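You operate a simulated robot arm through the tools that you are given. There is no shell and no other tool.

You run a simulated robot arm. Do the job below in one go: nothing can be reset, and whatever is moved stays where it is left.

## Task
Swap the green sleeve in the sleeve holder for the purple one from the teal box and clamp it tight.
Fine: the green one goes in the done tray; shut the sliding box lid. Where these are worked on the way, their far stop is far enough and under half their travel is too little: sliding box lid.

The check looks at the end state, three seconds after you hand in, the way a careful person would. Anything else that was tipped, shoved, dropped, spilled or broken makes it a failure. A push-on lid holds only when it is set on centred and level and pressed home; a screw cap is set on level and turned clockwise until tight.

## Robot
A 7-joint arm with a three-finger gripper, fixed in place. Base frame: the origin is on the floor under the middle of its stand, x ahead of it, y to its left, z up. Readings come in m, degrees, newtons and seconds.
It reaches about 1.342 m from its shoulder. Its first joint turns from -166.0 to 166.0 degrees. Payload 2.69 kg.
Tool frame: the origin (TCP) lies between the finger pads and is the grasp point; the fingertips stand 0.03 m ahead of it; z points along the fingers, y is the line along which they close. The gripper opens to 0.128 m; its body begins 0.117 m behind the TCP.
Orientation is told as [roll, pitch, yaw] about the base's x, y, z axes, in that order, counted from this pose: with the fingers straight down and closing along the base's y, the tool's x points along the base's -x, its y along +y and its z along -z.

## Interface
- The arm moves only by the tool move_arm. Its argument "motion" is a list of rows, each a list of 3 entries, a list of its own where there are three numbers: the turn, a rotation vector about the tool's x, y, z in degrees, then the shift along the tool's x, y, z in m, then the finger opening in m, from 0 to 0.128. In form: [[[ax, ay, az], [dx, dy, dz], fingers], ...]. A call has 1 to 20 rows; each row shifts and turns the commanded pose from where the row before left it, along the tool's axes as they then stand. Each row takes 0.2 s and may step no farther than 0.05 m and 8.6 degrees from the row before; otherwise, or with a gripper value out of range, the whole call is refused. Where a pose cannot be reached the arm comes as near as it can. A force on the tool above 90 N (or 10 N above the force at the start of the call, whichever is more), or a blocked arm, ends the call early, and 0.2 s more pass. The fingers move at their own pace (about 0.127 m/s each) and stop on an object; they squeeze with about 38 N. The grip force told is the motor's: it shows also when the fingers shut on nothing. Time passes only in rows, and 0.2 s behind the last, so rows that do not move let the fingers close. It gives the time, the measured TCP pose, the force on the tool (base axes), the opening and the grip force at its end, in the units of the frame above (readings bear some noise), with the torque about the TCP (base axes, N m) and any sound that the robot's microphone picked up.
- Cameras (640 x 400 px; columns grow to the right, rows downward): "scene" is fixed at [0.0509, -0.5006, 1.5559]; the picture's right is [0.80, -0.60, 0.00], its down [-0.26, -0.35, -0.90] and it looks along [0.54, 0.72, -0.44] (base axes); focal length 336 px, centre (320, 200). "wrist" rides on the gripper at [0.058, 0.054, -0.131] in the tool frame; the picture's right is [-0.68, 0.74, 0.00], its down [-0.62, -0.57, -0.55] and it looks along [-0.40, -0.37, 0.84] (tool axes); focal length 234 px, centre (320, 200). There is no depth. A picture from a camera that has moved, and an enlarged one, comes with that camera's place and axes in the base frame and with its lens.
- camera(camera): a new picture of that camera. The clock stands still meanwhile.
- slide_trunk(by): moves the trunk up (or, below 0, down) by that many m; the arm rides with it, the base frame stays. It gives what a move gives, with no picture.
- inspect(camera, box): a new picture of the part [left, top, right, bottom] of that camera's present view, enlarged. The clock stands still meanwhile.
- close_job(): hands the job in; it is judged then, once.

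Nothing tells you positions but the pictures and the camera data. Unless the task says otherwise, let go and move clear before handing in.

The tools are called after "Call:" as a command line: name --argument value ..., lists and objects as JSON in quotes. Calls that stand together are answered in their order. move_arm: Moves the arm, as the interface text tells. Its arguments: {"type":"object","properties":{"motion":{"type":"array","items":{"type":"array"}}},"required":["motion"]} The other tools are called the same way: slide_trunk (by) moves the trunk up or down; camera (camera) takes a picture; inspect (camera, box) takes an enlarged picture of a part of a camera's view; close_job () hands the job in.

At the start:

```text
clock: 0.0
tool_pos: [0.3728, 0.4231, 1.1487]
orientation: [0.0, 0.0, 0.0]
wrist_force: [0.3, -0.2, 0.5]
moment: [0.04, 0.02, 0.01]
grip_width: 0.128
finger_force: 0.0
trunk travel left (down, up): [-0.15, 0.2]
```

scene: 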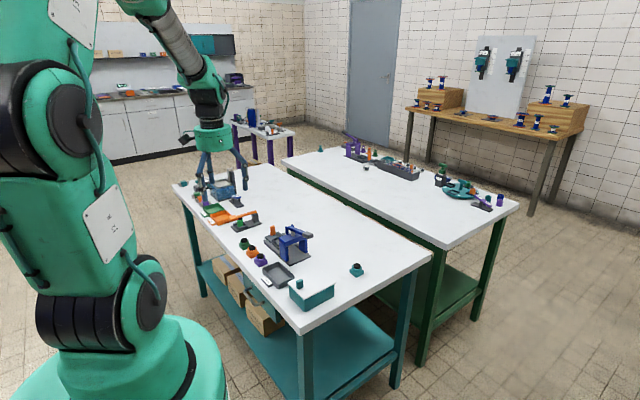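
wrist: 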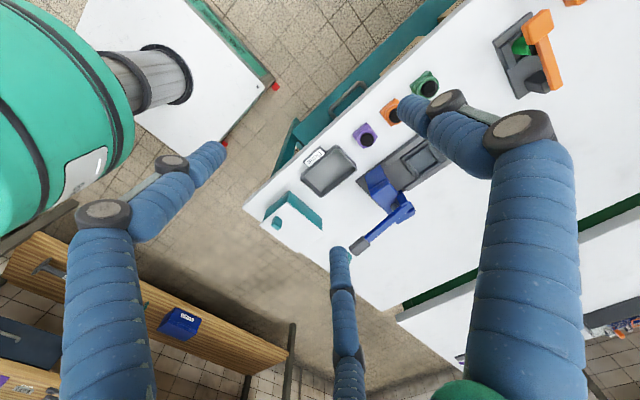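

I see a workbench with several fixtures, a teal box near the right-hand front corner of the first table, a dark tray beside it, and some clamps. I'll take enlarged views first to identify the sleeve holder, the done tray and the box with its lid.

Call:
inspect --camera "scene" --box '[220, 210, 380, 310]'

Call:
inspect --camera "scene" --box '[170, 150, 290, 225]'

Call:
inspect --camera "wrist" --box '[240, 60, 480, 260]'

Call:
inspect --camera "scene" --box '[300, 120, 520, 250]'

```text
4.00 times, centred on (300, 260) of scene
camera zoom: at [0.0509, -0.5006, 1.5559], right [0.8, -0.6, 0.0], down [-0.26, -0.35, -0.9], along [0.54, 0.72, -0.44], focal length 1345 px, centre (400, -40)
```

zoom: 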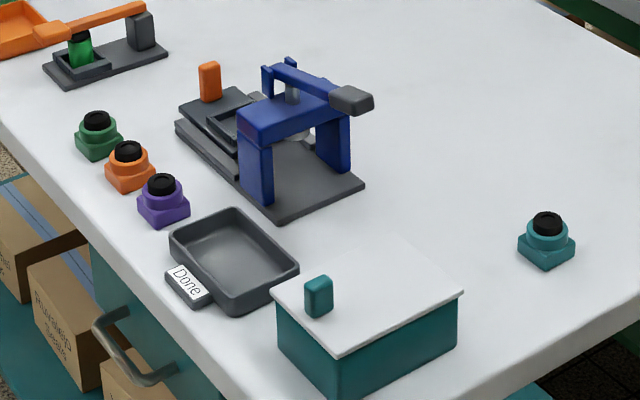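

```text
5.33 times, centred on (230, 188) of scene
camera zoom: at [0.0509, -0.5006, 1.5559], right [0.8, -0.6, 0.0], down [-0.26, -0.35, -0.9], along [0.54, 0.72, -0.44], focal length 1793 px, centre (800, 267)
```

zoom: 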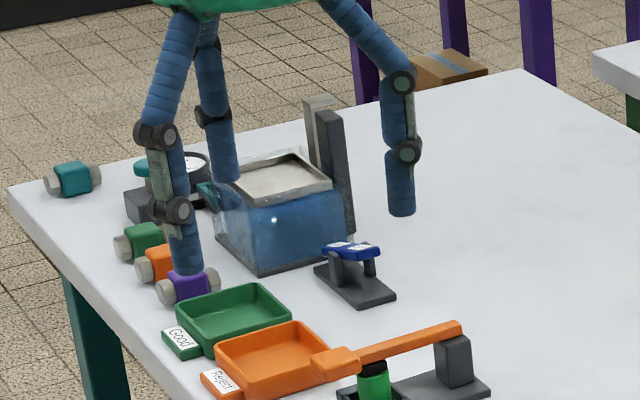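

```text
2.00 times, centred on (360, 160) of wrist
camera zoom: at [0.3125, 0.4763, 1.2797], right [0.68, 0.74, 0.0], down [0.62, -0.57, 0.55], along [0.4, -0.37, -0.84], focal length 468 px, centre (240, 280)
```

zoom: 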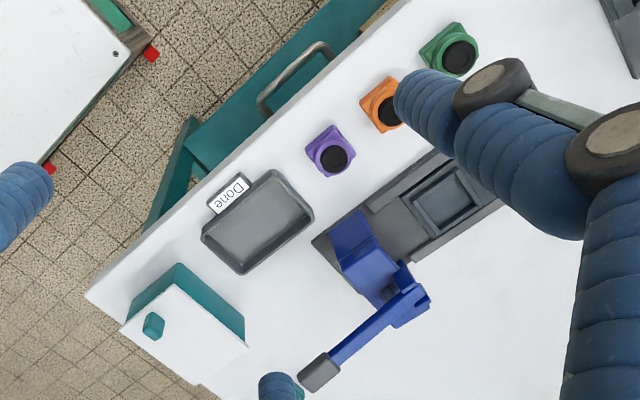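

```text
2.91 times, centred on (410, 185) of scene
camera zoom: at [0.0509, -0.5006, 1.5559], right [0.8, -0.6, 0.0], down [-0.26, -0.35, -0.9], along [0.54, 0.72, -0.44], focal length 978 px, centre (58, 244)
```

zoom: 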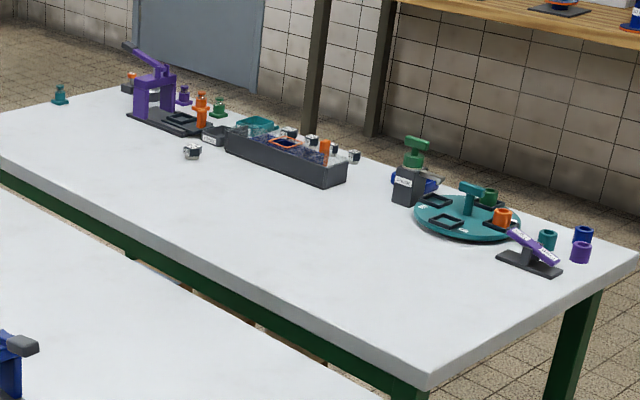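

The teal box with the white sliding lid and teal knob is near the front right corner, the "Done" tray is beside it, and the green sleeve sits in a grey holder under an orange lever. I'll zoom in on the holder and the box.

Call:
inspect --camera "scene" --box '[200, 195, 272, 240]'

Call:
inspect --camera "wrist" --box '[470, 0, 600, 110]'

Call:
inspect --camera "scene" --box '[255, 250, 351, 320]'

Call:
inspect --camera "scene" --box '[425, 165, 521, 225]'

```text
8.89 times, centred on (236, 218) of scene
camera zoom: at [0.0509, -0.5006, 1.5559], right [0.8, -0.6, 0.0], down [-0.26, -0.35, -0.9], along [0.54, 0.72, -0.44], focal length 2989 px, centre (1067, 44)
```

zoom: 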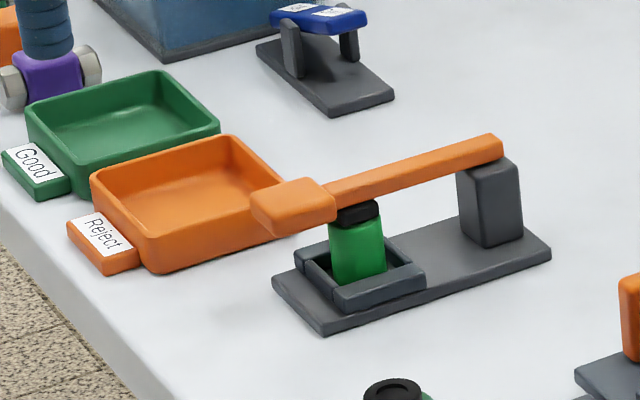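

```text
3.64 times, centred on (535, 55) of wrist
camera zoom: at [0.3125, 0.4763, 1.2797], right [0.68, 0.74, 0.0], down [0.62, -0.57, 0.55], along [0.4, -0.37, -0.84], focal length 852 px, centre (-462, 727)
```

zoom: 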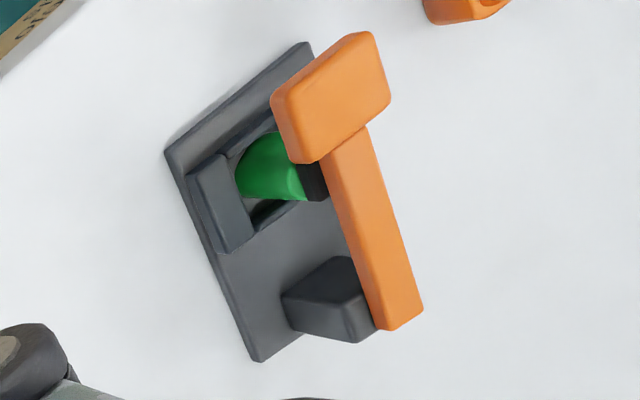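

```text
5.71 times, centred on (303, 285) of scene
camera zoom: at [0.0509, -0.5006, 1.5559], right [0.8, -0.6, 0.0], down [-0.26, -0.35, -0.9], along [0.54, 0.72, -0.44], focal length 1921 px, centre (417, -286)
```

zoom: 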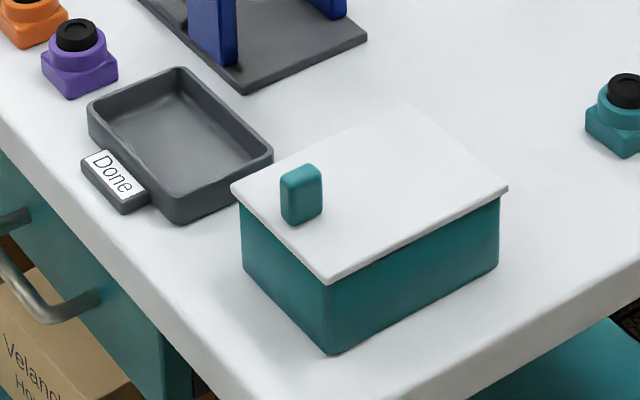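

```text
6.67 times, centred on (473, 195) of scene
camera zoom: at [0.0509, -0.5006, 1.5559], right [0.8, -0.6, 0.0], down [-0.26, -0.35, -0.9], along [0.54, 0.72, -0.44], focal length 2242 px, centre (-700, 233)
```

zoom: 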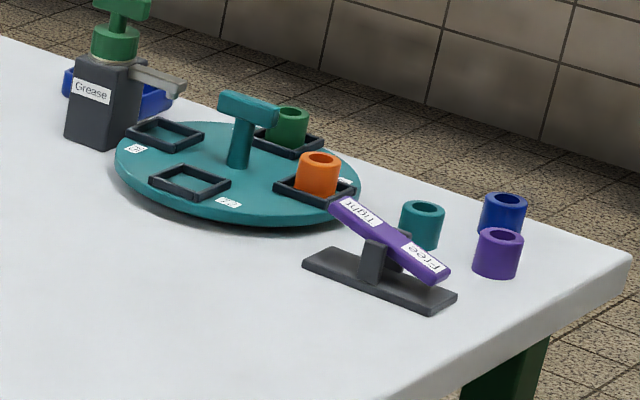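

The holder base lies around (0.50–0.63, 0.69–0.76), with its post at the far (+x) end and the lever handle toward me. The box lid is at about x 0.47–0.59, y 0.14–0.23, with its knob near (0.487, 0.183, 0.87). I'll move above the box with the fingers partly closed and look again.

Call:
move_arm --motion '[[[0, 0, 0], [-0.01425, -0.03, 0.00625], 0.06], [[0, 0, 0], [-0.01425, -0.03, 0.00625], 0.06], [[0, 0, 0], [-0.01425, -0.03, 0.00625], 0.06], [[0, 0, 0], [-0.01425, -0.03, 0.00625], 0.06], [[0, 0, 0], [-0.01425, -0.03, 0.00625], 0.06], [[0, 0, 0], [-0.01425, -0.03, 0.00625], 0.06], [[0, 0, 0], [-0.01425, -0.03, 0.00625], 0.06], [[0, 0, 0], [-0.01425, -0.03, 0.00625], 0.06], [[0, 0, 0], [0, 0, 0], 0.06], [[0, 0, 0], [0, 0, 0], 0.06]]'

Call:
camera --camera "wrist"

Call:
camera --camera "scene"

```text
clock: 2.2
tool_pos: [0.4852, 0.1834, 1.1001]
orientation: [0.1, 0.0, 0.0]
wrist_force: [0.7, -0.1, -0.5]
moment: [-0.01, -0.02, 0.0]
grip_width: 0.06
finger_force: 0.0
trunk travel left (down, up): [-0.15, 0.2]
```

```text
taken
camera wrist: at [0.4266, 0.2368, 1.2303], right [0.68, 0.74, 0.0], down [0.62, -0.56, 0.55], along [0.4, -0.37, -0.84], focal length 234 px, centre (320, 200)
```

wrist: 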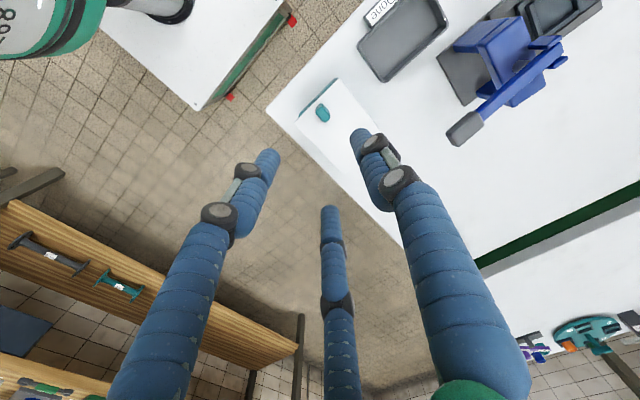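

```text
taken
```

scene: 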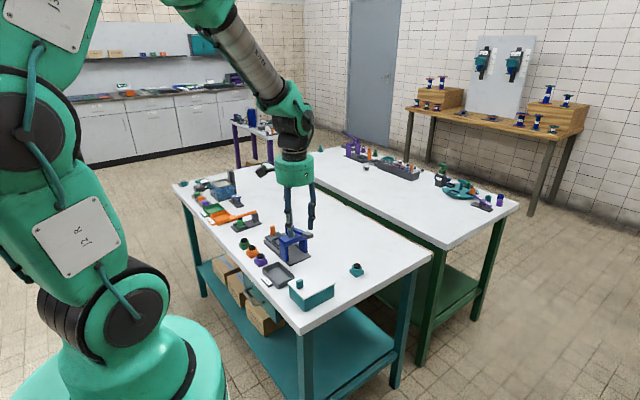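

The three fingers close concentrically around the TCP, and the knob is right below. I'll zoom in on the lid to pin down its heights by triangulation.

Call:
inspect --camera "wrist" --box '[260, 70, 400, 170]'

Call:
inspect --camera "scene" --box '[280, 265, 344, 320]'

```text
4.00 times, centred on (330, 120) of wrist
camera zoom: at [0.4266, 0.2368, 1.2303], right [0.68, 0.74, 0.0], down [0.62, -0.56, 0.55], along [0.4, -0.37, -0.84], focal length 937 px, centre (280, 520)
```

zoom: 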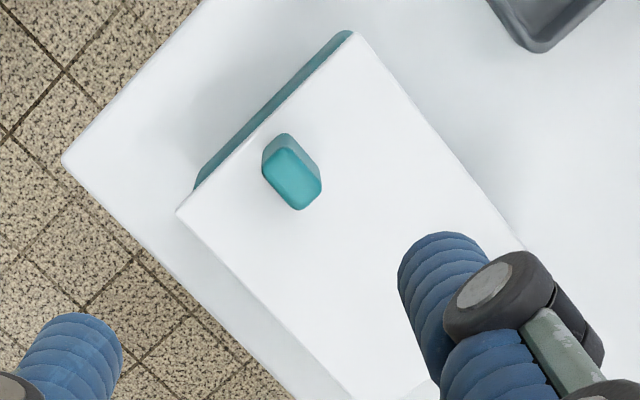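

```text
7.27 times, centred on (312, 292) of scene
camera zoom: at [0.0509, -0.5006, 1.5559], right [0.8, -0.6, 0.0], down [-0.26, -0.35, -0.9], along [0.54, 0.72, -0.44], focal length 2445 px, centre (378, -473)
```

zoom: 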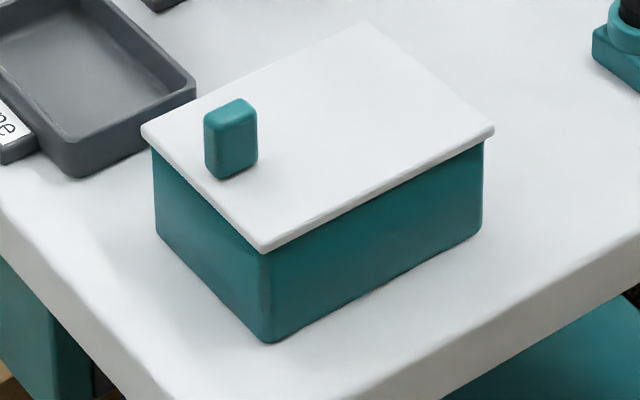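

The lid top is at z≈0.853, the knob top is at ≈0.882, and the table is at ≈0.80. I'll go down around the knob with the fingertips just above the lid.

Call:
move_arm --motion '[[[0, 0, 0], [-0.0015, 0.0005, 0.04], 0.06], [[0, 0, 0], [-0.0015, 0.0005, 0.04], 0.06], [[0, 0, 0], [0, 0, 0.04], 0.06], [[0, 0, 0], [0, 0, 0.04], 0.06], [[0, 0, 0], [0, 0, 0.025], 0.06], [[0, 0, 0], [0, 0, 0], 0.06]]'

Call:
inspect --camera "scene" --box '[265, 215, 361, 315]'

Call:
inspect --camera "wrist" --box '[220, 80, 420, 240]'

```text
clock: 3.6
tool_pos: [0.4881, 0.1842, 0.9133]
orientation: [0.0, 0.0, -0.1]
wrist_force: [-0.2, -0.3, 0.7]
moment: [0.0, 0.02, 0.02]
grip_width: 0.0601
finger_force: 0.1
trunk travel left (down, up): [-0.15, 0.2]
```

```text
4.00 times, centred on (313, 265) of scene
camera zoom: at [0.0509, -0.5006, 1.5559], right [0.8, -0.6, 0.0], down [-0.26, -0.35, -0.9], along [0.54, 0.72, -0.44], focal length 1345 px, centre (348, -60)
```

zoom: 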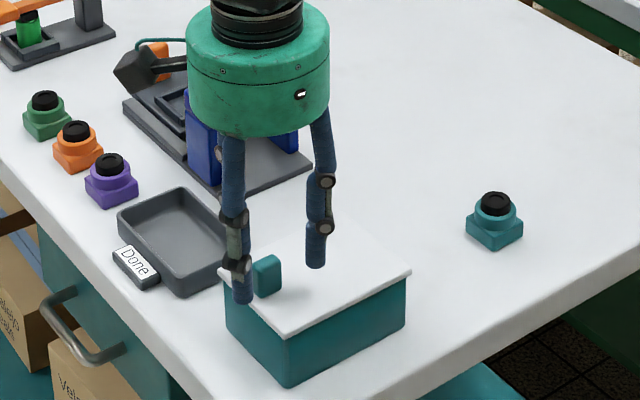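

```text
2.50 times, centred on (320, 160) of wrist
camera zoom: at [0.429, 0.2371, 1.0448], right [0.68, 0.74, 0.0], down [0.62, -0.57, 0.55], along [0.4, -0.37, -0.84], focal length 585 px, centre (320, 300)
```

zoom: 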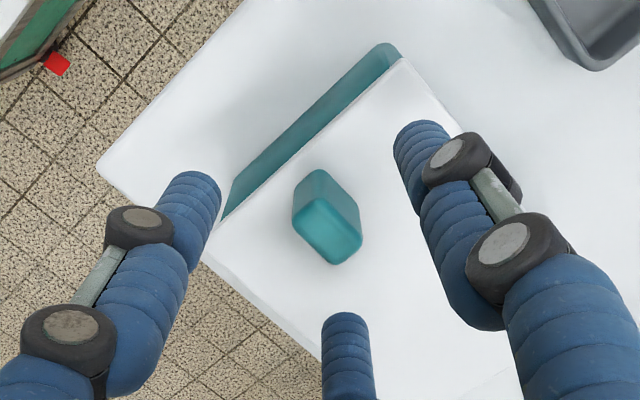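

The knob is about 3 mm toward +x from the TCP. I'll correct that, go down to fingertip clearance above the lid, and close on the knob.

Call:
move_arm --motion '[[[0, 0, 0], [-0.003, 0.0015, 0.0], 0.06], [[0, 0, 0], [0, 0, 0.013], 0.06], [[0, 0, 0], [0, 0, 0.011], 0.06], [[0, 0, 0], [0, 0, 0], 0.04], [[0, 0, 0], [0, 0, 0], 0.02], [[0, 0, 0], [0, 0, 0], 0.0], [[0, 0, 0], [0, 0, 0], 0.0]]'

Call:
inspect --camera "wrist" --box '[220, 80, 420, 240]'

Call:
inspect --camera "scene" --box '[265, 215, 361, 315]'

```text
clock: 5.2
tool_pos: [0.4892, 0.1816, 0.8896]
orientation: [0.0, 0.2, 0.0]
wrist_force: [4.7, -66.7, -4.8]
moment: [-1.46, -0.25, -0.09]
grip_width: 0.0195
finger_force: 44.6
trunk travel left (down, up): [-0.15, 0.2]
```

```text
2.50 times, centred on (320, 160) of wrist
camera zoom: at [0.4311, 0.235, 1.0201], right [0.68, 0.74, 0.0], down [0.62, -0.57, 0.55], along [0.4, -0.37, -0.84], focal length 585 px, centre (320, 300)
```

zoom: 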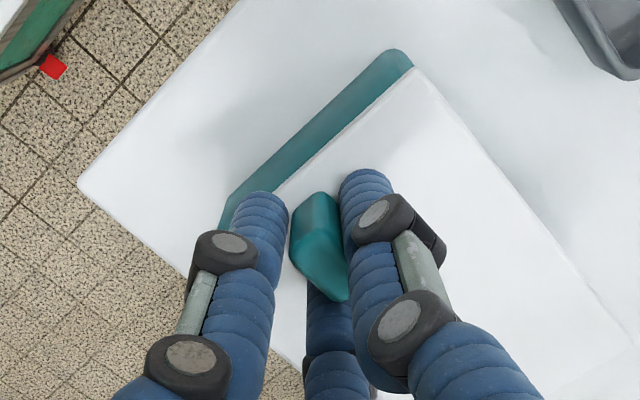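

```text
4.00 times, centred on (313, 265) of scene
camera zoom: at [0.0509, -0.5006, 1.5559], right [0.8, -0.6, 0.0], down [-0.26, -0.35, -0.9], along [0.54, 0.72, -0.44], focal length 1345 px, centre (348, -60)
```

zoom: 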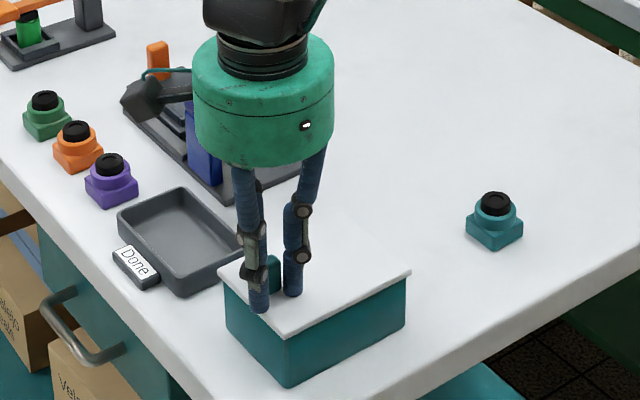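

The grip is off-centre in y, with a side load of 67 N. I'll shift the commanded pose 4 mm in −y to relieve it while holding the knob.

Call:
move_arm --motion '[[[0, 0, 0], [0, -0.002, 0], 0.0], [[0, 0, 0], [0, -0.002, 0], 0.0], [[0, 0, 0], [0, 0, 0], 0.0]]'

```text
clock: 6.0
tool_pos: [0.4922, 0.1818, 0.8891]
orientation: [0.0, 0.0, 0.1]
wrist_force: [-0.7, -14.6, -30.3]
moment: [-0.25, 0.45, -0.06]
grip_width: 0.0199
finger_force: 44.7
trunk travel left (down, up): [-0.15, 0.2]
```

The side load is mostly relieved. Now I'll test the sliding direction with a small push toward +x.

Call:
move_arm --motion '[[[0, 0, 0], [-0.003, -0.001, -0.001], 0.0], [[0, 0, 0], [-0.004, 0, 0], 0.0], [[0, 0, 0], [-0.004, 0, 0], 0.0], [[0, 0, 0], [0, 0, 0], 0.0]]'

Call:
inspect --camera "scene" --box '[265, 215, 361, 315]'

```text
clock: 7.0
tool_pos: [0.5042, 0.1813, 0.8918]
orientation: [0.0, 0.1, 0.1]
wrist_force: [0.2, 12.4, -41.4]
moment: [0.3, -0.04, -0.04]
grip_width: 0.0201
finger_force: 44.9
trunk travel left (down, up): [-0.15, 0.2]
```

```text
4.00 times, centred on (313, 265) of scene
camera zoom: at [0.0509, -0.5006, 1.5559], right [0.8, -0.6, 0.0], down [-0.26, -0.35, -0.9], along [0.54, 0.72, -0.44], focal length 1345 px, centre (348, -60)
```

zoom: 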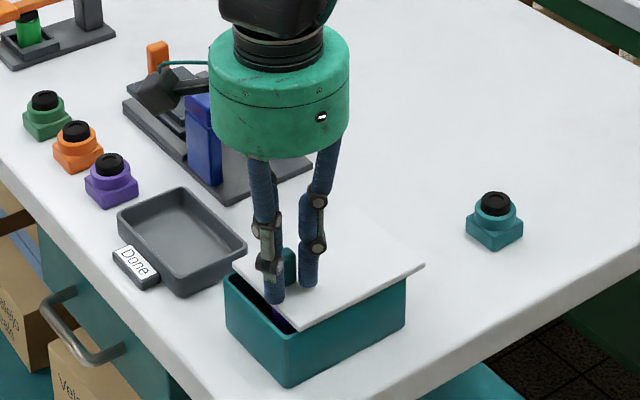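

The lid slides toward +x and something purple is showing inside. I'll ease the vertical load and keep sliding toward the far stop.

Call:
move_arm --motion '[[[0, 0, 0], [-0.004, 0, 0.0015], 0.0], [[0, 0, 0], [-0.007, 0, 0.001], 0.0], [[0, 0, 0], [-0.008, 0, 0], 0.0], [[0, 0, 0], [-0.008, 0, 0], 0.0], [[0, 0, 0], [-0.008, 0, 0], 0.0], [[0, 0, 0], [-0.008, 0, 0], 0.0]]'

Call:
inspect --camera "scene" --box '[265, 215, 361, 315]'

```text
clock: 8.4
tool_pos: [0.5462, 0.1827, 0.8914]
orientation: [0.1, -0.2, 0.1]
wrist_force: [0.2, 13.9, 24.8]
moment: [0.66, -0.03, -0.05]
grip_width: 0.0203
finger_force: 45.4
trunk travel left (down, up): [-0.15, 0.2]
```

```text
4.00 times, centred on (313, 265) of scene
camera zoom: at [0.0509, -0.5006, 1.5559], right [0.8, -0.6, 0.0], down [-0.26, -0.35, -0.9], along [0.54, 0.72, -0.44], focal length 1345 px, centre (348, -60)
```

zoom: 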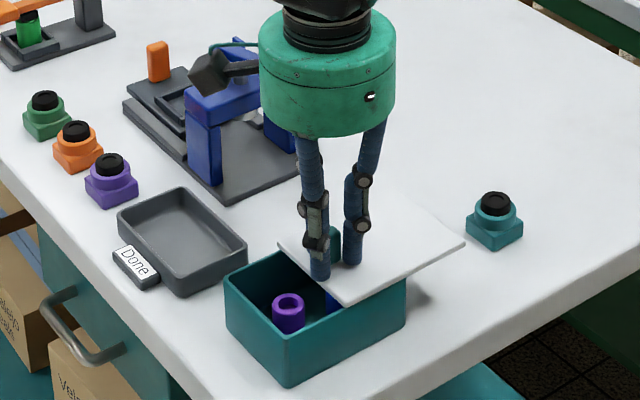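

Inside the box are a purple sleeve and a blue one. I'll keep pushing to the far stop.

Call:
move_arm --motion '[[[0, 0, 0], [-0.007, -0.0005, -0.001], 0.0], [[0, 0, 0], [-0.007, 0, 0], 0.0], [[0, 0, 0], [-0.007, 0, 0], 0.0], [[0, 0, 0], [-0.007, 0, 0], 0.0], [[0, 0, 0], [-0.007, 0, 0], 0.0], [[0, 0, 0], [-0.007, 0, 0], 0.0]]'

Call:
inspect --camera "scene" --box '[265, 215, 361, 315]'

```text
clock: 9.8
tool_pos: [0.5893, 0.1813, 0.8911]
orientation: [0.1, -0.2, 0.1]
wrist_force: [1.7, 38.7, 29.6]
moment: [1.31, 0.0, -0.11]
grip_width: 0.0202
finger_force: 44.9
trunk travel left (down, up): [-0.15, 0.2]
```

```text
4.00 times, centred on (313, 265) of scene
camera zoom: at [0.0509, -0.5006, 1.5559], right [0.8, -0.6, 0.0], down [-0.26, -0.35, -0.9], along [0.54, 0.72, -0.44], focal length 1345 px, centre (348, -60)
```

zoom: 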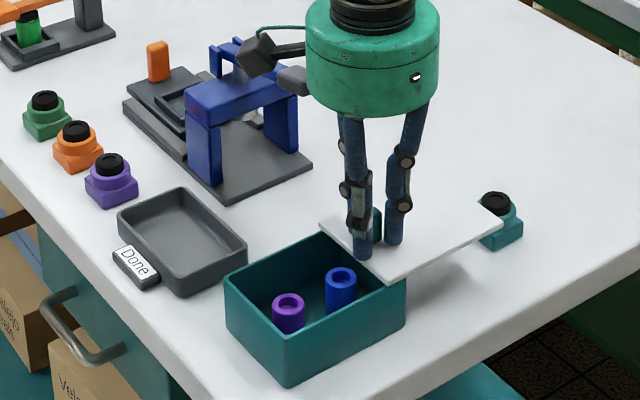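

The lid has moved about 10 cm with no x resistance yet. I'll ease the y and z side loads and continue to the stop.

Call:
move_arm --motion '[[[0, 0, 0], [-0.004, 0.0018, -0.0015], 0.0], [[0, 0, 0], [-0.004, 0, 0], 0.0], [[0, 0, 0], [-0.004, 0, 0], 0.0], [[0, 0, 0], [0, 0, 0], 0.0]]'

Call:
inspect --camera "scene" --box '[265, 215, 361, 315]'

```text
clock: 10.8
tool_pos: [0.5961, 0.1816, 0.8912]
orientation: [0.0, 0.3, 0.1]
wrist_force: [-24.1, 14.0, 19.2]
moment: [0.64, 1.24, 0.09]
grip_width: 0.0202
finger_force: 44.9
trunk travel left (down, up): [-0.15, 0.2]
```

```text
4.00 times, centred on (313, 265) of scene
camera zoom: at [0.0509, -0.5006, 1.5559], right [0.8, -0.6, 0.0], down [-0.26, -0.35, -0.9], along [0.54, 0.72, -0.44], focal length 1345 px, centre (348, -60)
```

zoom: 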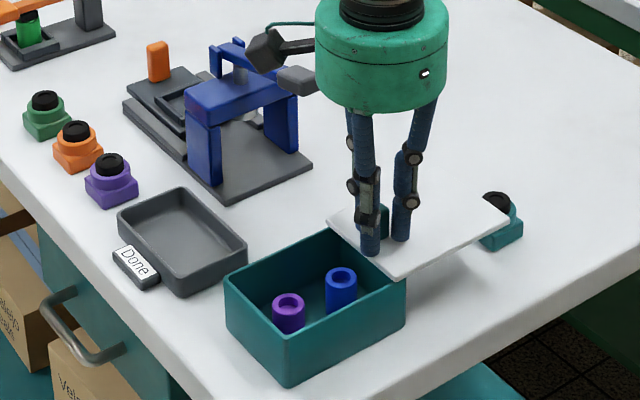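

The lid is at its far stop, about 10.4 cm of travel. I'll relieve the load, release the knob and lift straight up.

Call:
move_arm --motion '[[[0, 0, 0], [0.0015, 0.0008, -0.001], 0.0], [[0, 0, 0], [0, 0, 0], 0.03], [[0, 0, 0], [0, 0, 0], 0.06], [[0, 0, 0], [0, 0, 0], 0.06], [[0, 0, 0], [0, 0, -0.03], 0.06], [[0, 0, 0], [0, 0, -0.04], 0.06], [[0, 0, 0], [0, 0, -0.05], 0.06], [[0, 0, 0], [0, 0, -0.05], 0.06], [[0, 0, 0], [0, 0, -0.04], 0.06], [[0, 0, 0], [0, 0, 0], 0.06]]'

Call:
inspect --camera "scene" --box '[265, 215, 361, 315]'

Call:
camera --camera "wrist"

```text
clock: 13.0
tool_pos: [0.5972, 0.1838, 1.1029]
orientation: [0.0, -0.1, 0.0]
wrist_force: [0.0, 0.3, 0.6]
moment: [0.03, -0.01, 0.01]
grip_width: 0.0599
finger_force: 0.0
trunk travel left (down, up): [-0.15, 0.2]
```

```text
4.00 times, centred on (313, 265) of scene
camera zoom: at [0.0509, -0.5006, 1.5559], right [0.8, -0.6, 0.0], down [-0.26, -0.35, -0.9], along [0.54, 0.72, -0.44], focal length 1345 px, centre (348, -60)
```

zoom: 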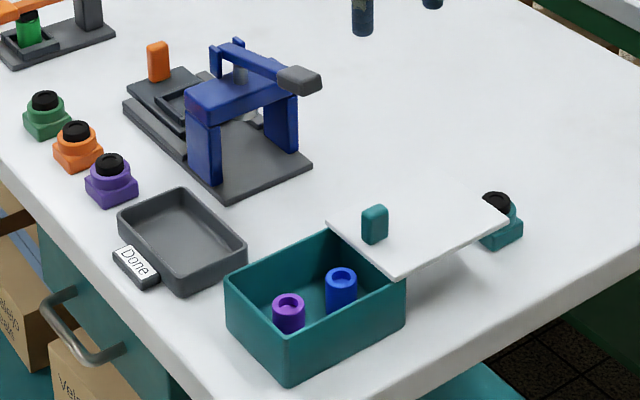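

```text
taken
camera wrist: at [0.5385, 0.2361, 1.2334], right [0.68, 0.74, 0.0], down [0.62, -0.56, 0.55], along [0.4, -0.37, -0.84], focal length 234 px, centre (320, 200)
```

wrist: 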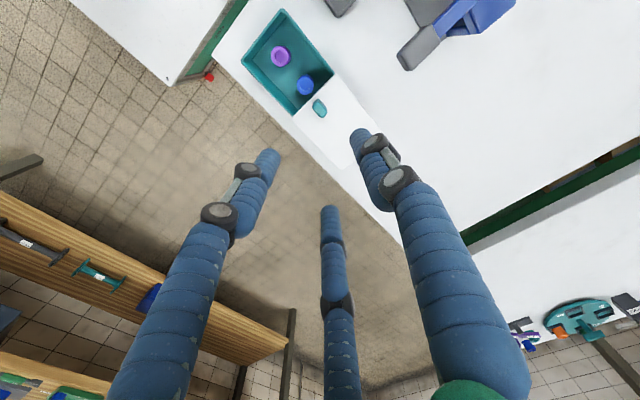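

The lid stays put. Now I'll move over toward the sleeve holder, staying high.

Call:
move_arm --motion '[[[0, 0, 0], [0.0113, 0.0412, 0], 0.06], [[0, 0, 0], [0.0113, 0.0412, 0], 0.06], [[0, 0, 0], [0.0113, 0.0412, 0], 0.06], [[0, 0, 0], [0.0113, 0.0412, 0], 0.06], [[0, 0, 0], [0.0113, 0.0412, 0], 0.06], [[0, 0, 0], [0.0113, 0.0412, 0], 0.06], [[0, 0, 0], [0.0113, 0.0412, 0], 0.06], [[0, 0, 0], [0.0113, 0.0412, 0], 0.06], [[0, 0, 0], [0.0113, 0.0412, 0], 0.06], [[0, 0, 0], [0.0113, 0.0412, 0], 0.06], [[0, 0, 0], [0.0113, 0.0412, 0], 0.06], [[0, 0, 0], [0.0113, 0.0412, 0], 0.06], [[0, 0, 0], [0.0113, 0.0412, 0], 0.06], [[0, 0, 0], [0, 0, 0], 0.06]]'

Call:
camera --camera "wrist"

Call:
inspect --camera "scene" --box '[170, 150, 290, 240]'

```text
clock: 16.0
tool_pos: [0.4496, 0.7191, 1.1026]
orientation: [0.0, 0.1, 0.0]
wrist_force: [-0.4, 0.5, -0.1]
moment: [-0.05, -0.03, 0.01]
grip_width: 0.0602
finger_force: 0.1
trunk travel left (down, up): [-0.15, 0.2]
```

```text
taken
camera wrist: at [0.3911, 0.7728, 1.2322], right [0.68, 0.74, 0.0], down [0.62, -0.56, 0.55], along [0.4, -0.37, -0.84], focal length 234 px, centre (320, 200)
```

wrist: 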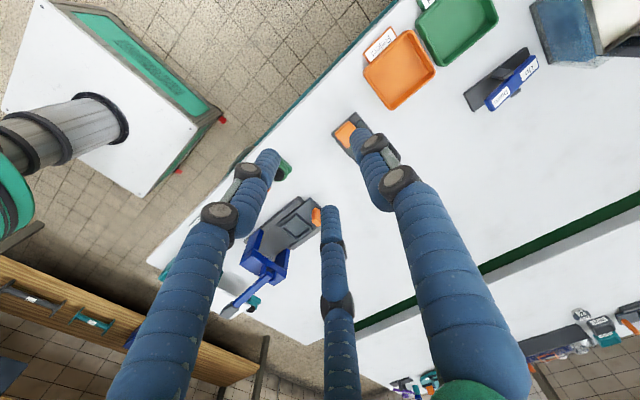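

```text
4.44 times, centred on (230, 195) of scene
camera zoom: at [0.0509, -0.5006, 1.5559], right [0.8, -0.6, 0.0], down [-0.26, -0.35, -0.9], along [0.54, 0.72, -0.44], focal length 1494 px, centre (720, 222)
```

zoom: 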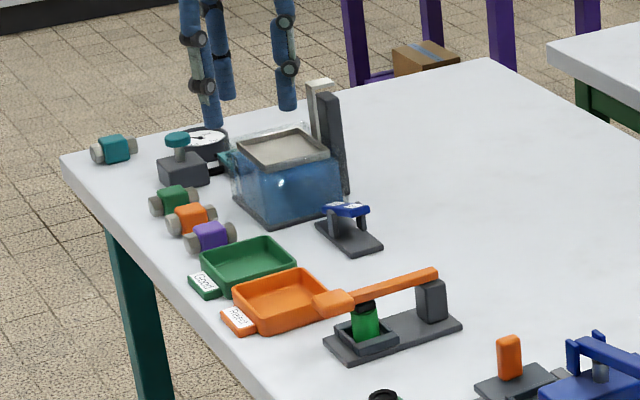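

The lever bar runs along x, with its pivot post at the +x end. I plan to hook one finger under the orange paddle from my side, so I'll yaw the tool 90° to put the single finger toward me, then tilt forward.

Call:
move_arm --motion '[[[0, 0, -8.1818], [0, 0, 0], 0.06], [[0, 0, -8.1818], [0, 0, 0], 0.06], [[0, 0, -8.1818], [0, 0, 0], 0.06], [[0, 0, -8.1818], [0, 0, 0], 0.06], [[0, 0, -8.1818], [0, 0, 0], 0.06], [[0, 0, -8.1818], [0, 0, 0], 0.06], [[0, 0, -8.1818], [0, 0, 0], 0.06], [[0, 0, -8.1818], [0, 0, 0], 0.06], [[0, 0, -8.1818], [0, 0, 0], 0.06], [[0, 0, -8.1818], [0, 0, 0], 0.06], [[0, 0, -8.1818], [0, 0, 0], 0.06], [[0, 0, 0], [0, 0, 0], 0.06]]'

Call:
camera --camera "wrist"

```text
clock: 18.6
tool_pos: [0.4512, 0.7188, 1.1032]
orientation: [0.0, 0.1, 90.0]
wrist_force: [-0.1, -0.5, 0.5]
moment: [0.01, -0.01, -0.01]
grip_width: 0.0601
finger_force: 0.0
trunk travel left (down, up): [-0.15, 0.2]
```

```text
taken
camera wrist: at [0.3962, 0.6594, 1.233], right [-0.74, 0.68, 0.0], down [0.56, 0.62, 0.55], along [0.37, 0.4, -0.84], focal length 234 px, centre (320, 200)
```

wrist: 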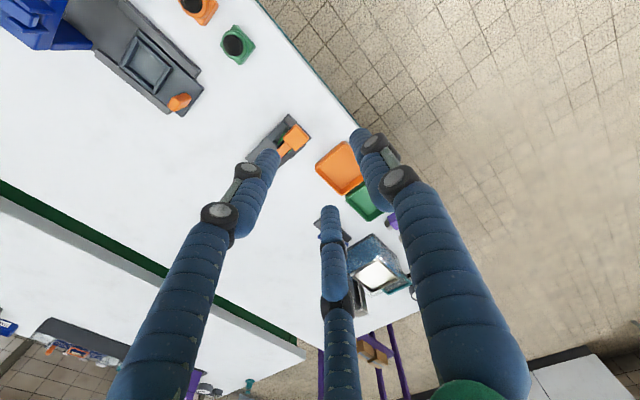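

Call:
inspect --camera "wrist" --box '[236, 100, 332, 170]'

Call:
inspect --camera "scene" --box '[210, 195, 274, 240]'

```text
5.71 times, centred on (284, 135) of wrist
camera zoom: at [0.3962, 0.6594, 1.233], right [-0.74, 0.68, 0.0], down [0.56, 0.62, 0.55], along [0.37, 0.4, -0.84], focal length 1338 px, centre (526, 571)
```

zoom: 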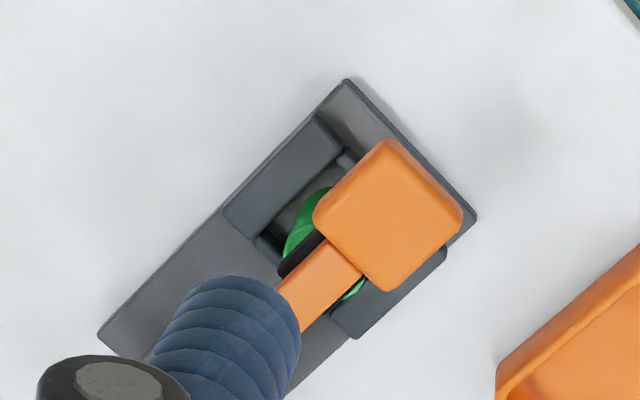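

```text
8.89 times, centred on (242, 218) of scene
camera zoom: at [0.0509, -0.5006, 1.5559], right [0.8, -0.6, 0.0], down [-0.26, -0.35, -0.9], along [0.54, 0.72, -0.44], focal length 2989 px, centre (1013, 44)
```

zoom: 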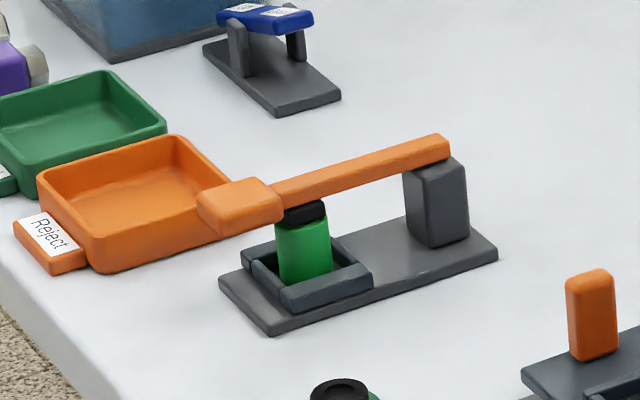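

The holder centre line is at y≈0.723 and the paddle at about (0.506, 0.723, top ≈0.858). I'll tilt the tool forward 60° at this safe height.

Call:
move_arm --motion '[[[8.5714, 0, 0], [0, 0, 0], 0.05], [[8.5714, 0, 0], [0, 0, 0], 0.05], [[8.5714, 0, 0], [0, 0, 0], 0.05], [[8.5714, 0, 0], [0, 0, 0], 0.05], [[8.5714, 0, 0], [0, 0, 0], 0.05], [[8.5714, 0, 0], [0, 0, 0], 0.05], [[8.5714, 0, 0], [0, 0, 0], 0.05], [[0, 0, 0], [0, 0, 0], 0.05]]'

Call:
camera --camera "wrist"

Call:
camera --camera "scene"

```text
clock: 20.4
tool_pos: [0.4513, 0.718, 1.1023]
orientation: [-60.1, 0.0, 90.0]
wrist_force: [0.4, 1.3, 0.2]
moment: [-0.02, -0.05, -0.06]
grip_width: 0.05
finger_force: 0.2
trunk travel left (down, up): [-0.15, 0.2]
```

```text
taken
camera wrist: at [0.3096, 0.6599, 1.1209], right [-0.37, 0.68, -0.64], down [-0.19, 0.62, 0.76], along [0.91, 0.4, -0.1], focal length 234 px, centre (320, 200)
```

wrist: 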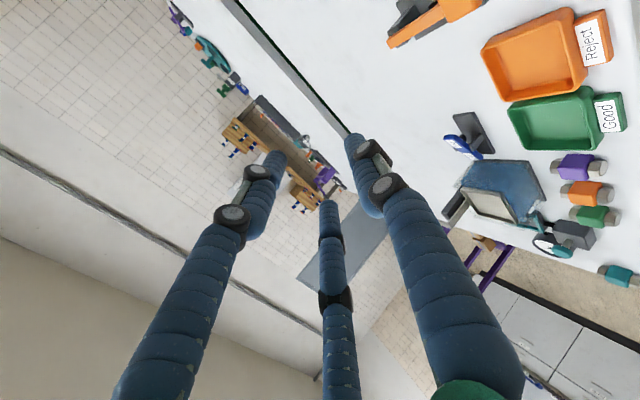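

```text
taken
```

scene: 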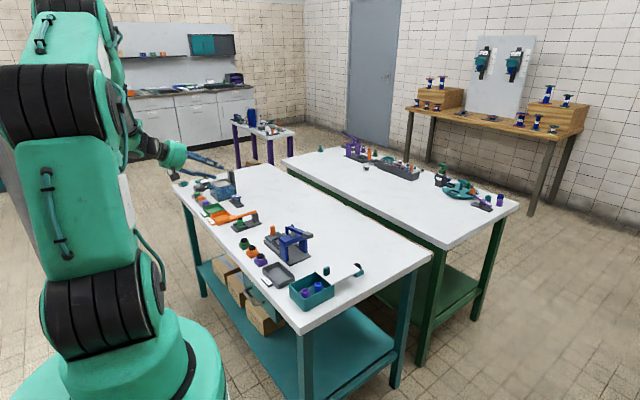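

The tilt works. Now I'll descend on the near side of the holder, staying back from the paddle, and re-measure from there.

Call:
move_arm --motion '[[[0, 0, 0], [-0.00125, 0.0369, 0.0121], 0.05], [[0, 0, 0], [-0.00125, 0.0369, 0.0121], 0.05], [[0, 0, 0], [-0.00125, 0.0369, 0.0121], 0.05], [[0, 0, 0], [-0.00125, 0.0369, 0.0121], 0.05], [[0, 0, 0], [0, 0, 0], 0.05]]'

Call:
camera --camera "wrist"

Call:
inspect --camera "scene" --box '[170, 165, 298, 245]'

```text
clock: 21.6
tool_pos: [0.4195, 0.7218, 0.9505]
orientation: [-60.0, -0.1, 90.0]
wrist_force: [0.9, 0.4, -0.2]
moment: [0.0, -0.03, -0.06]
grip_width: 0.0499
finger_force: 0.0
trunk travel left (down, up): [-0.15, 0.2]
```

```text
taken
camera wrist: at [0.278, 0.6642, 0.9682], right [-0.37, 0.68, -0.64], down [-0.19, 0.62, 0.76], along [0.91, 0.4, -0.1], focal length 234 px, centre (320, 200)
```

wrist: 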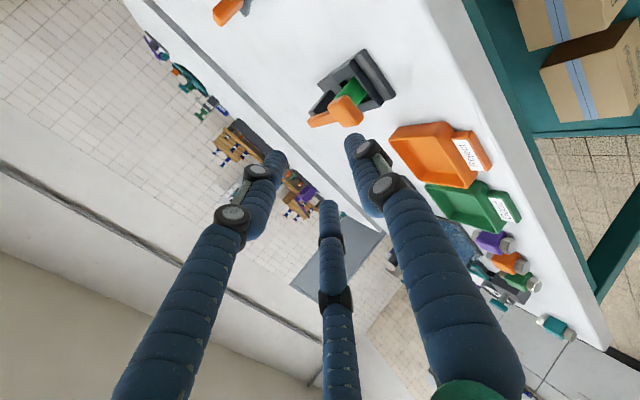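

```text
5.00 times, centred on (234, 205) of scene
camera zoom: at [0.0509, -0.5006, 1.5559], right [0.8, -0.6, 0.0], down [-0.26, -0.35, -0.9], along [0.54, 0.72, -0.44], focal length 1681 px, centre (750, 175)
```

zoom: 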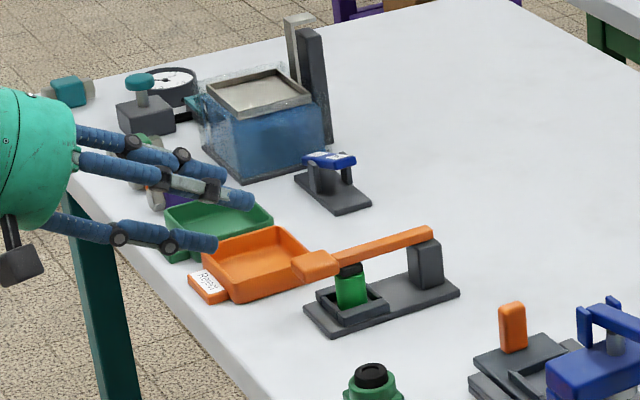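

Call:
inspect --camera "wrist" --box '[280, 40, 410, 140]'

```text
4.00 times, centred on (345, 90) of wrist
camera zoom: at [0.278, 0.6642, 0.9682], right [-0.37, 0.68, -0.64], down [-0.19, 0.62, 0.76], along [0.91, 0.4, -0.1], focal length 937 px, centre (220, 640)
```

zoom: 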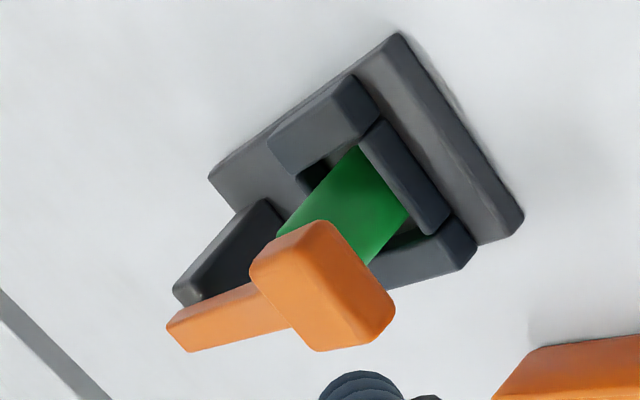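

Call:
inspect --camera "wrist" --box '[315, 85, 387, 130]'

Call:
inspect --camera "scene" --box '[220, 204, 268, 234]'

```text
8.89 times, centred on (351, 108) of wrist
camera zoom: at [0.278, 0.6642, 0.9682], right [-0.37, 0.68, -0.64], down [-0.19, 0.62, 0.76], along [0.91, 0.4, -0.1], focal length 2082 px, centre (44, 1022)
```

zoom: 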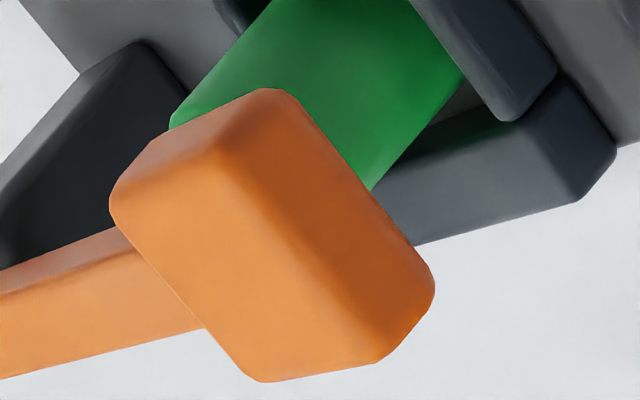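

```text
13.33 times, centred on (244, 219) of scene
camera zoom: at [0.0509, -0.5006, 1.5559], right [0.8, -0.6, 0.0], down [-0.26, -0.35, -0.9], along [0.54, 0.72, -0.44], focal length 4483 px, centre (1333, -53)
```

zoom: 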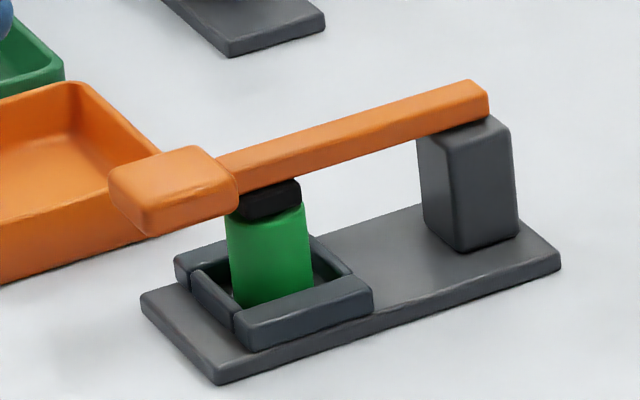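

The lever bar and paddle span z≈0.850–0.862, and the sleeve top is at ≈0.8375 with the lever's black pad pressing on it. I'll lower to just in front of the paddle first and check.

Call:
move_arm --motion '[[[0, 0, 0], [-0.0006, 0.0254, 0.0335], 0.05], [[0, 0, 0], [-0.0006, 0.0254, 0.0335], 0.05], [[0, 0, 0], [0, 0, 0], 0.05]]'

Call:
inspect --camera "scene" --box '[190, 185, 270, 240]'

Call:
camera --camera "wrist"

```text
clock: 22.4
tool_pos: [0.4515, 0.7226, 0.8723]
orientation: [-60.1, 0.0, 90.0]
wrist_force: [0.3, 0.1, 0.1]
moment: [0.0, -0.05, -0.05]
grip_width: 0.0502
finger_force: 0.1
trunk travel left (down, up): [-0.15, 0.2]
```

```text
7.27 times, centred on (230, 212) of scene
camera zoom: at [0.0509, -0.5006, 1.5559], right [0.8, -0.6, 0.0], down [-0.26, -0.35, -0.9], along [0.54, 0.72, -0.44], focal length 2445 px, centre (974, 109)
```

zoom: 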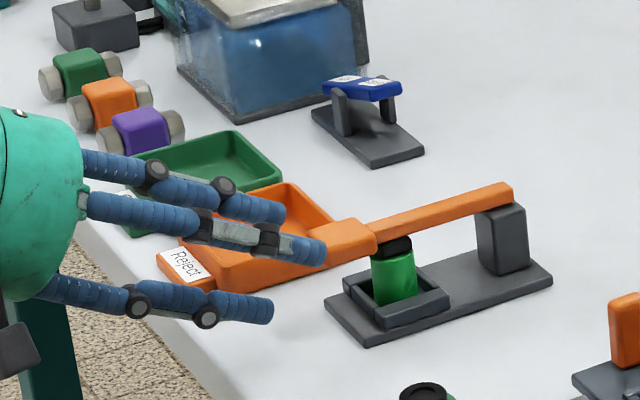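

```text
taken
camera wrist: at [0.3107, 0.6646, 0.8907], right [-0.37, 0.68, -0.64], down [-0.19, 0.62, 0.76], along [0.91, 0.4, -0.1], focal length 234 px, centre (320, 200)
```

wrist: 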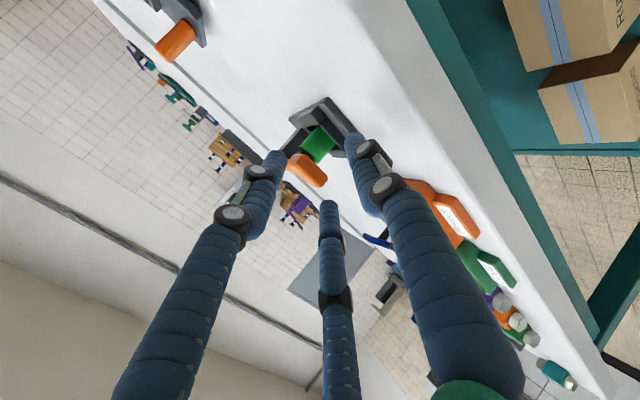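

The fingers straddle the lever line as planned, with one below and two above to the sides. I'll advance 4 cm in +x so the lower finger goes under the paddle.

Call:
move_arm --motion '[[[0, 0, 0], [0, -0.005, 0.00866], 0.05], [[0, 0, 0], [0, -0.005, 0.00866], 0.05], [[0, 0, 0], [0, -0.005, 0.00866], 0.05], [[0, 0, 0], [0, -0.005, 0.00866], 0.05], [[0, 0, 0], [0, 0, 0], 0.05]]'

Call:
inspect --camera "scene" --box '[210, 195, 274, 240]'

Call:
inspect --camera "wrist" --box '[250, 80, 410, 220]'

```text
clock: 23.6
tool_pos: [0.4913, 0.7238, 0.8719]
orientation: [-59.9, 0.0, 90.0]
wrist_force: [0.1, -0.4, 0.1]
moment: [0.01, 0.04, 0.0]
grip_width: 0.05
finger_force: 0.1
trunk travel left (down, up): [-0.15, 0.2]
```

```text
8.89 times, centred on (242, 218) of scene
camera zoom: at [0.0509, -0.5006, 1.5559], right [0.8, -0.6, 0.0], down [-0.26, -0.35, -0.9], along [0.54, 0.72, -0.44], focal length 2989 px, centre (1013, 44)
```

zoom: 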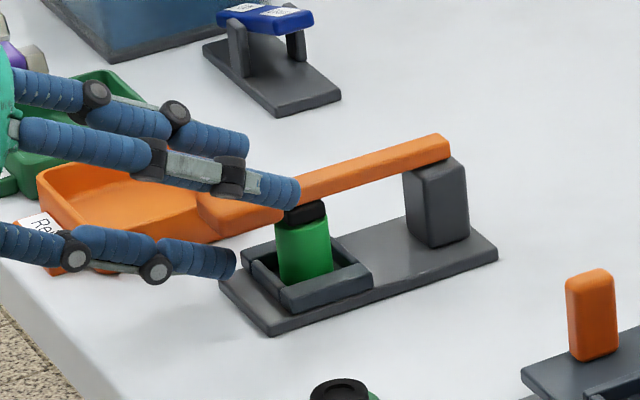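

```text
2.86 times, centred on (330, 150) of wrist
camera zoom: at [0.3505, 0.6647, 0.8917], right [-0.37, 0.68, -0.64], down [-0.19, 0.62, 0.76], along [0.91, 0.4, -0.1], focal length 669 px, centre (291, 343)
```

zoom: 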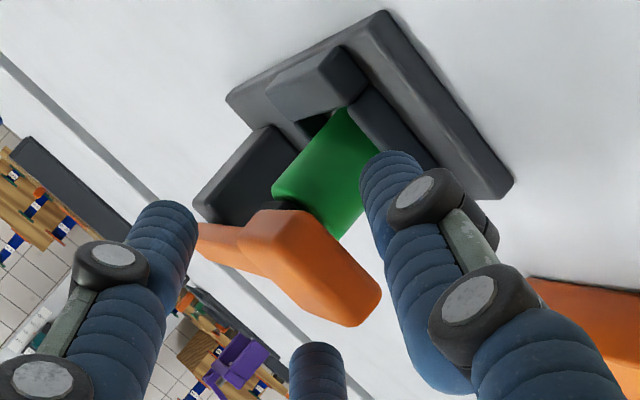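

The lower finger is under the paddle with clearance everywhere else. I'll lift straight up in small steps and watch the force and the lever.

Call:
move_arm --motion '[[[0, 0, 0], [0, -0.0035, 0.001], 0.05], [[0, 0, 0], [0, -0.00346, -0.002], 0.05], [[0, 0, 0], [0, -0.00346, -0.002], 0.05], [[0, 0, 0], [0, -0.00346, -0.002], 0.05], [[0, 0, 0], [0, 0, 0], 0.05]]'

Call:
inspect --camera "scene" --box '[210, 195, 274, 240]'

Call:
inspect --camera "wrist" --box '[250, 80, 410, 220]'

```text
clock: 24.8
tool_pos: [0.4935, 0.7241, 0.8893]
orientation: [-60.0, -0.1, 89.9]
wrist_force: [-1.3, -0.6, -1.1]
moment: [0.03, 0.06, 0.03]
grip_width: 0.051
finger_force: 0.3
trunk travel left (down, up): [-0.15, 0.2]
```

```text
8.89 times, centred on (242, 218) of scene
camera zoom: at [0.0509, -0.5006, 1.5559], right [0.8, -0.6, 0.0], down [-0.26, -0.35, -0.9], along [0.54, 0.72, -0.44], focal length 2989 px, centre (1013, 44)
```

zoom: 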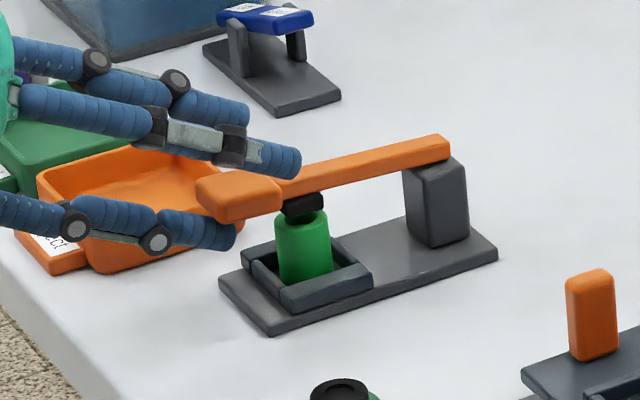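

```text
2.86 times, centred on (330, 150) of wrist
camera zoom: at [0.3531, 0.6657, 0.9067], right [-0.37, 0.68, -0.64], down [-0.19, 0.62, 0.76], along [0.91, 0.4, -0.1], focal length 669 px, centre (291, 343)
```

zoom: 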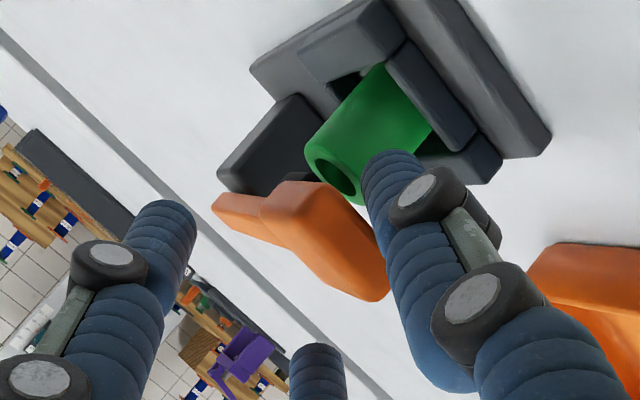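

The lever lifts easily; the black pad belongs to the lever and the green sleeve stays in its socket. I'll swing the lever up along its arc, rotating the tool with it.

Call:
move_arm --motion '[[[-7, 0, 0], [0, -0.0142, -0.0023], 0.05], [[-7, 0, 0], [0, -0.0142, -0.0023], 0.05], [[-7, 0, 0], [0, -0.0142, -0.0023], 0.05], [[-7, 0, 0], [0, -0.0142, -0.0023], 0.05], [[0, 0, 0], [0, 0, 0], 0.05]]'

Call:
inspect --camera "scene" --box '[200, 170, 280, 240]'

Call:
inspect --camera "wrist" --box '[250, 80, 410, 220]'

```text
clock: 26.0
tool_pos: [0.5245, 0.7229, 0.9372]
orientation: [-32.0, 0.0, 90.0]
wrist_force: [1.0, -0.6, 0.1]
moment: [0.03, 0.01, 0.01]
grip_width: 0.0508
finger_force: 0.3
trunk travel left (down, up): [-0.15, 0.2]
```

```text
5.71 times, centred on (240, 205) of scene
camera zoom: at [0.0509, -0.5006, 1.5559], right [0.8, -0.6, 0.0], down [-0.26, -0.35, -0.9], along [0.54, 0.72, -0.44], focal length 1921 px, centre (777, 171)
```

zoom: 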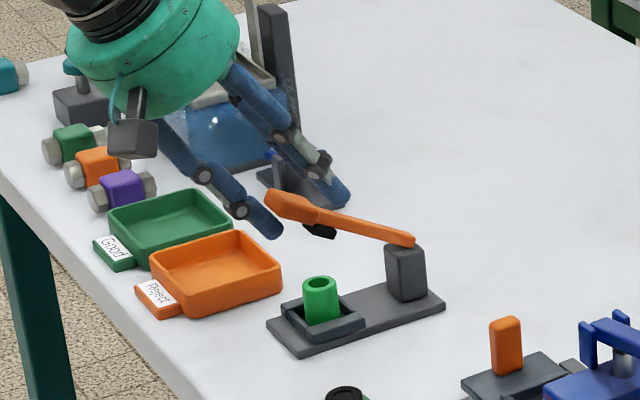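

```text
2.86 times, centred on (330, 150) of wrist
camera zoom: at [0.4084, 0.6653, 1.0191], right [-0.63, 0.68, -0.39], down [0.19, 0.62, 0.76], along [0.76, 0.4, -0.51], focal length 669 px, centre (291, 343)
```

zoom: 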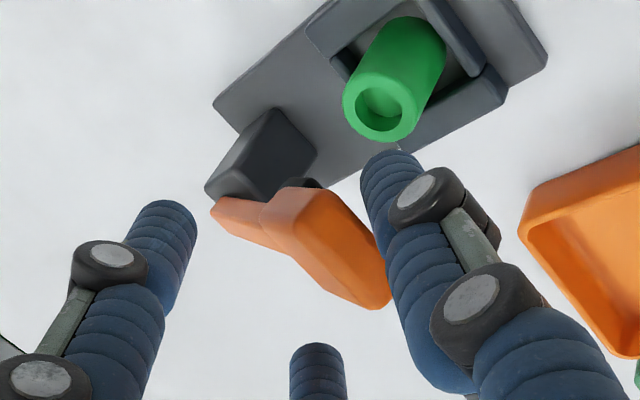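

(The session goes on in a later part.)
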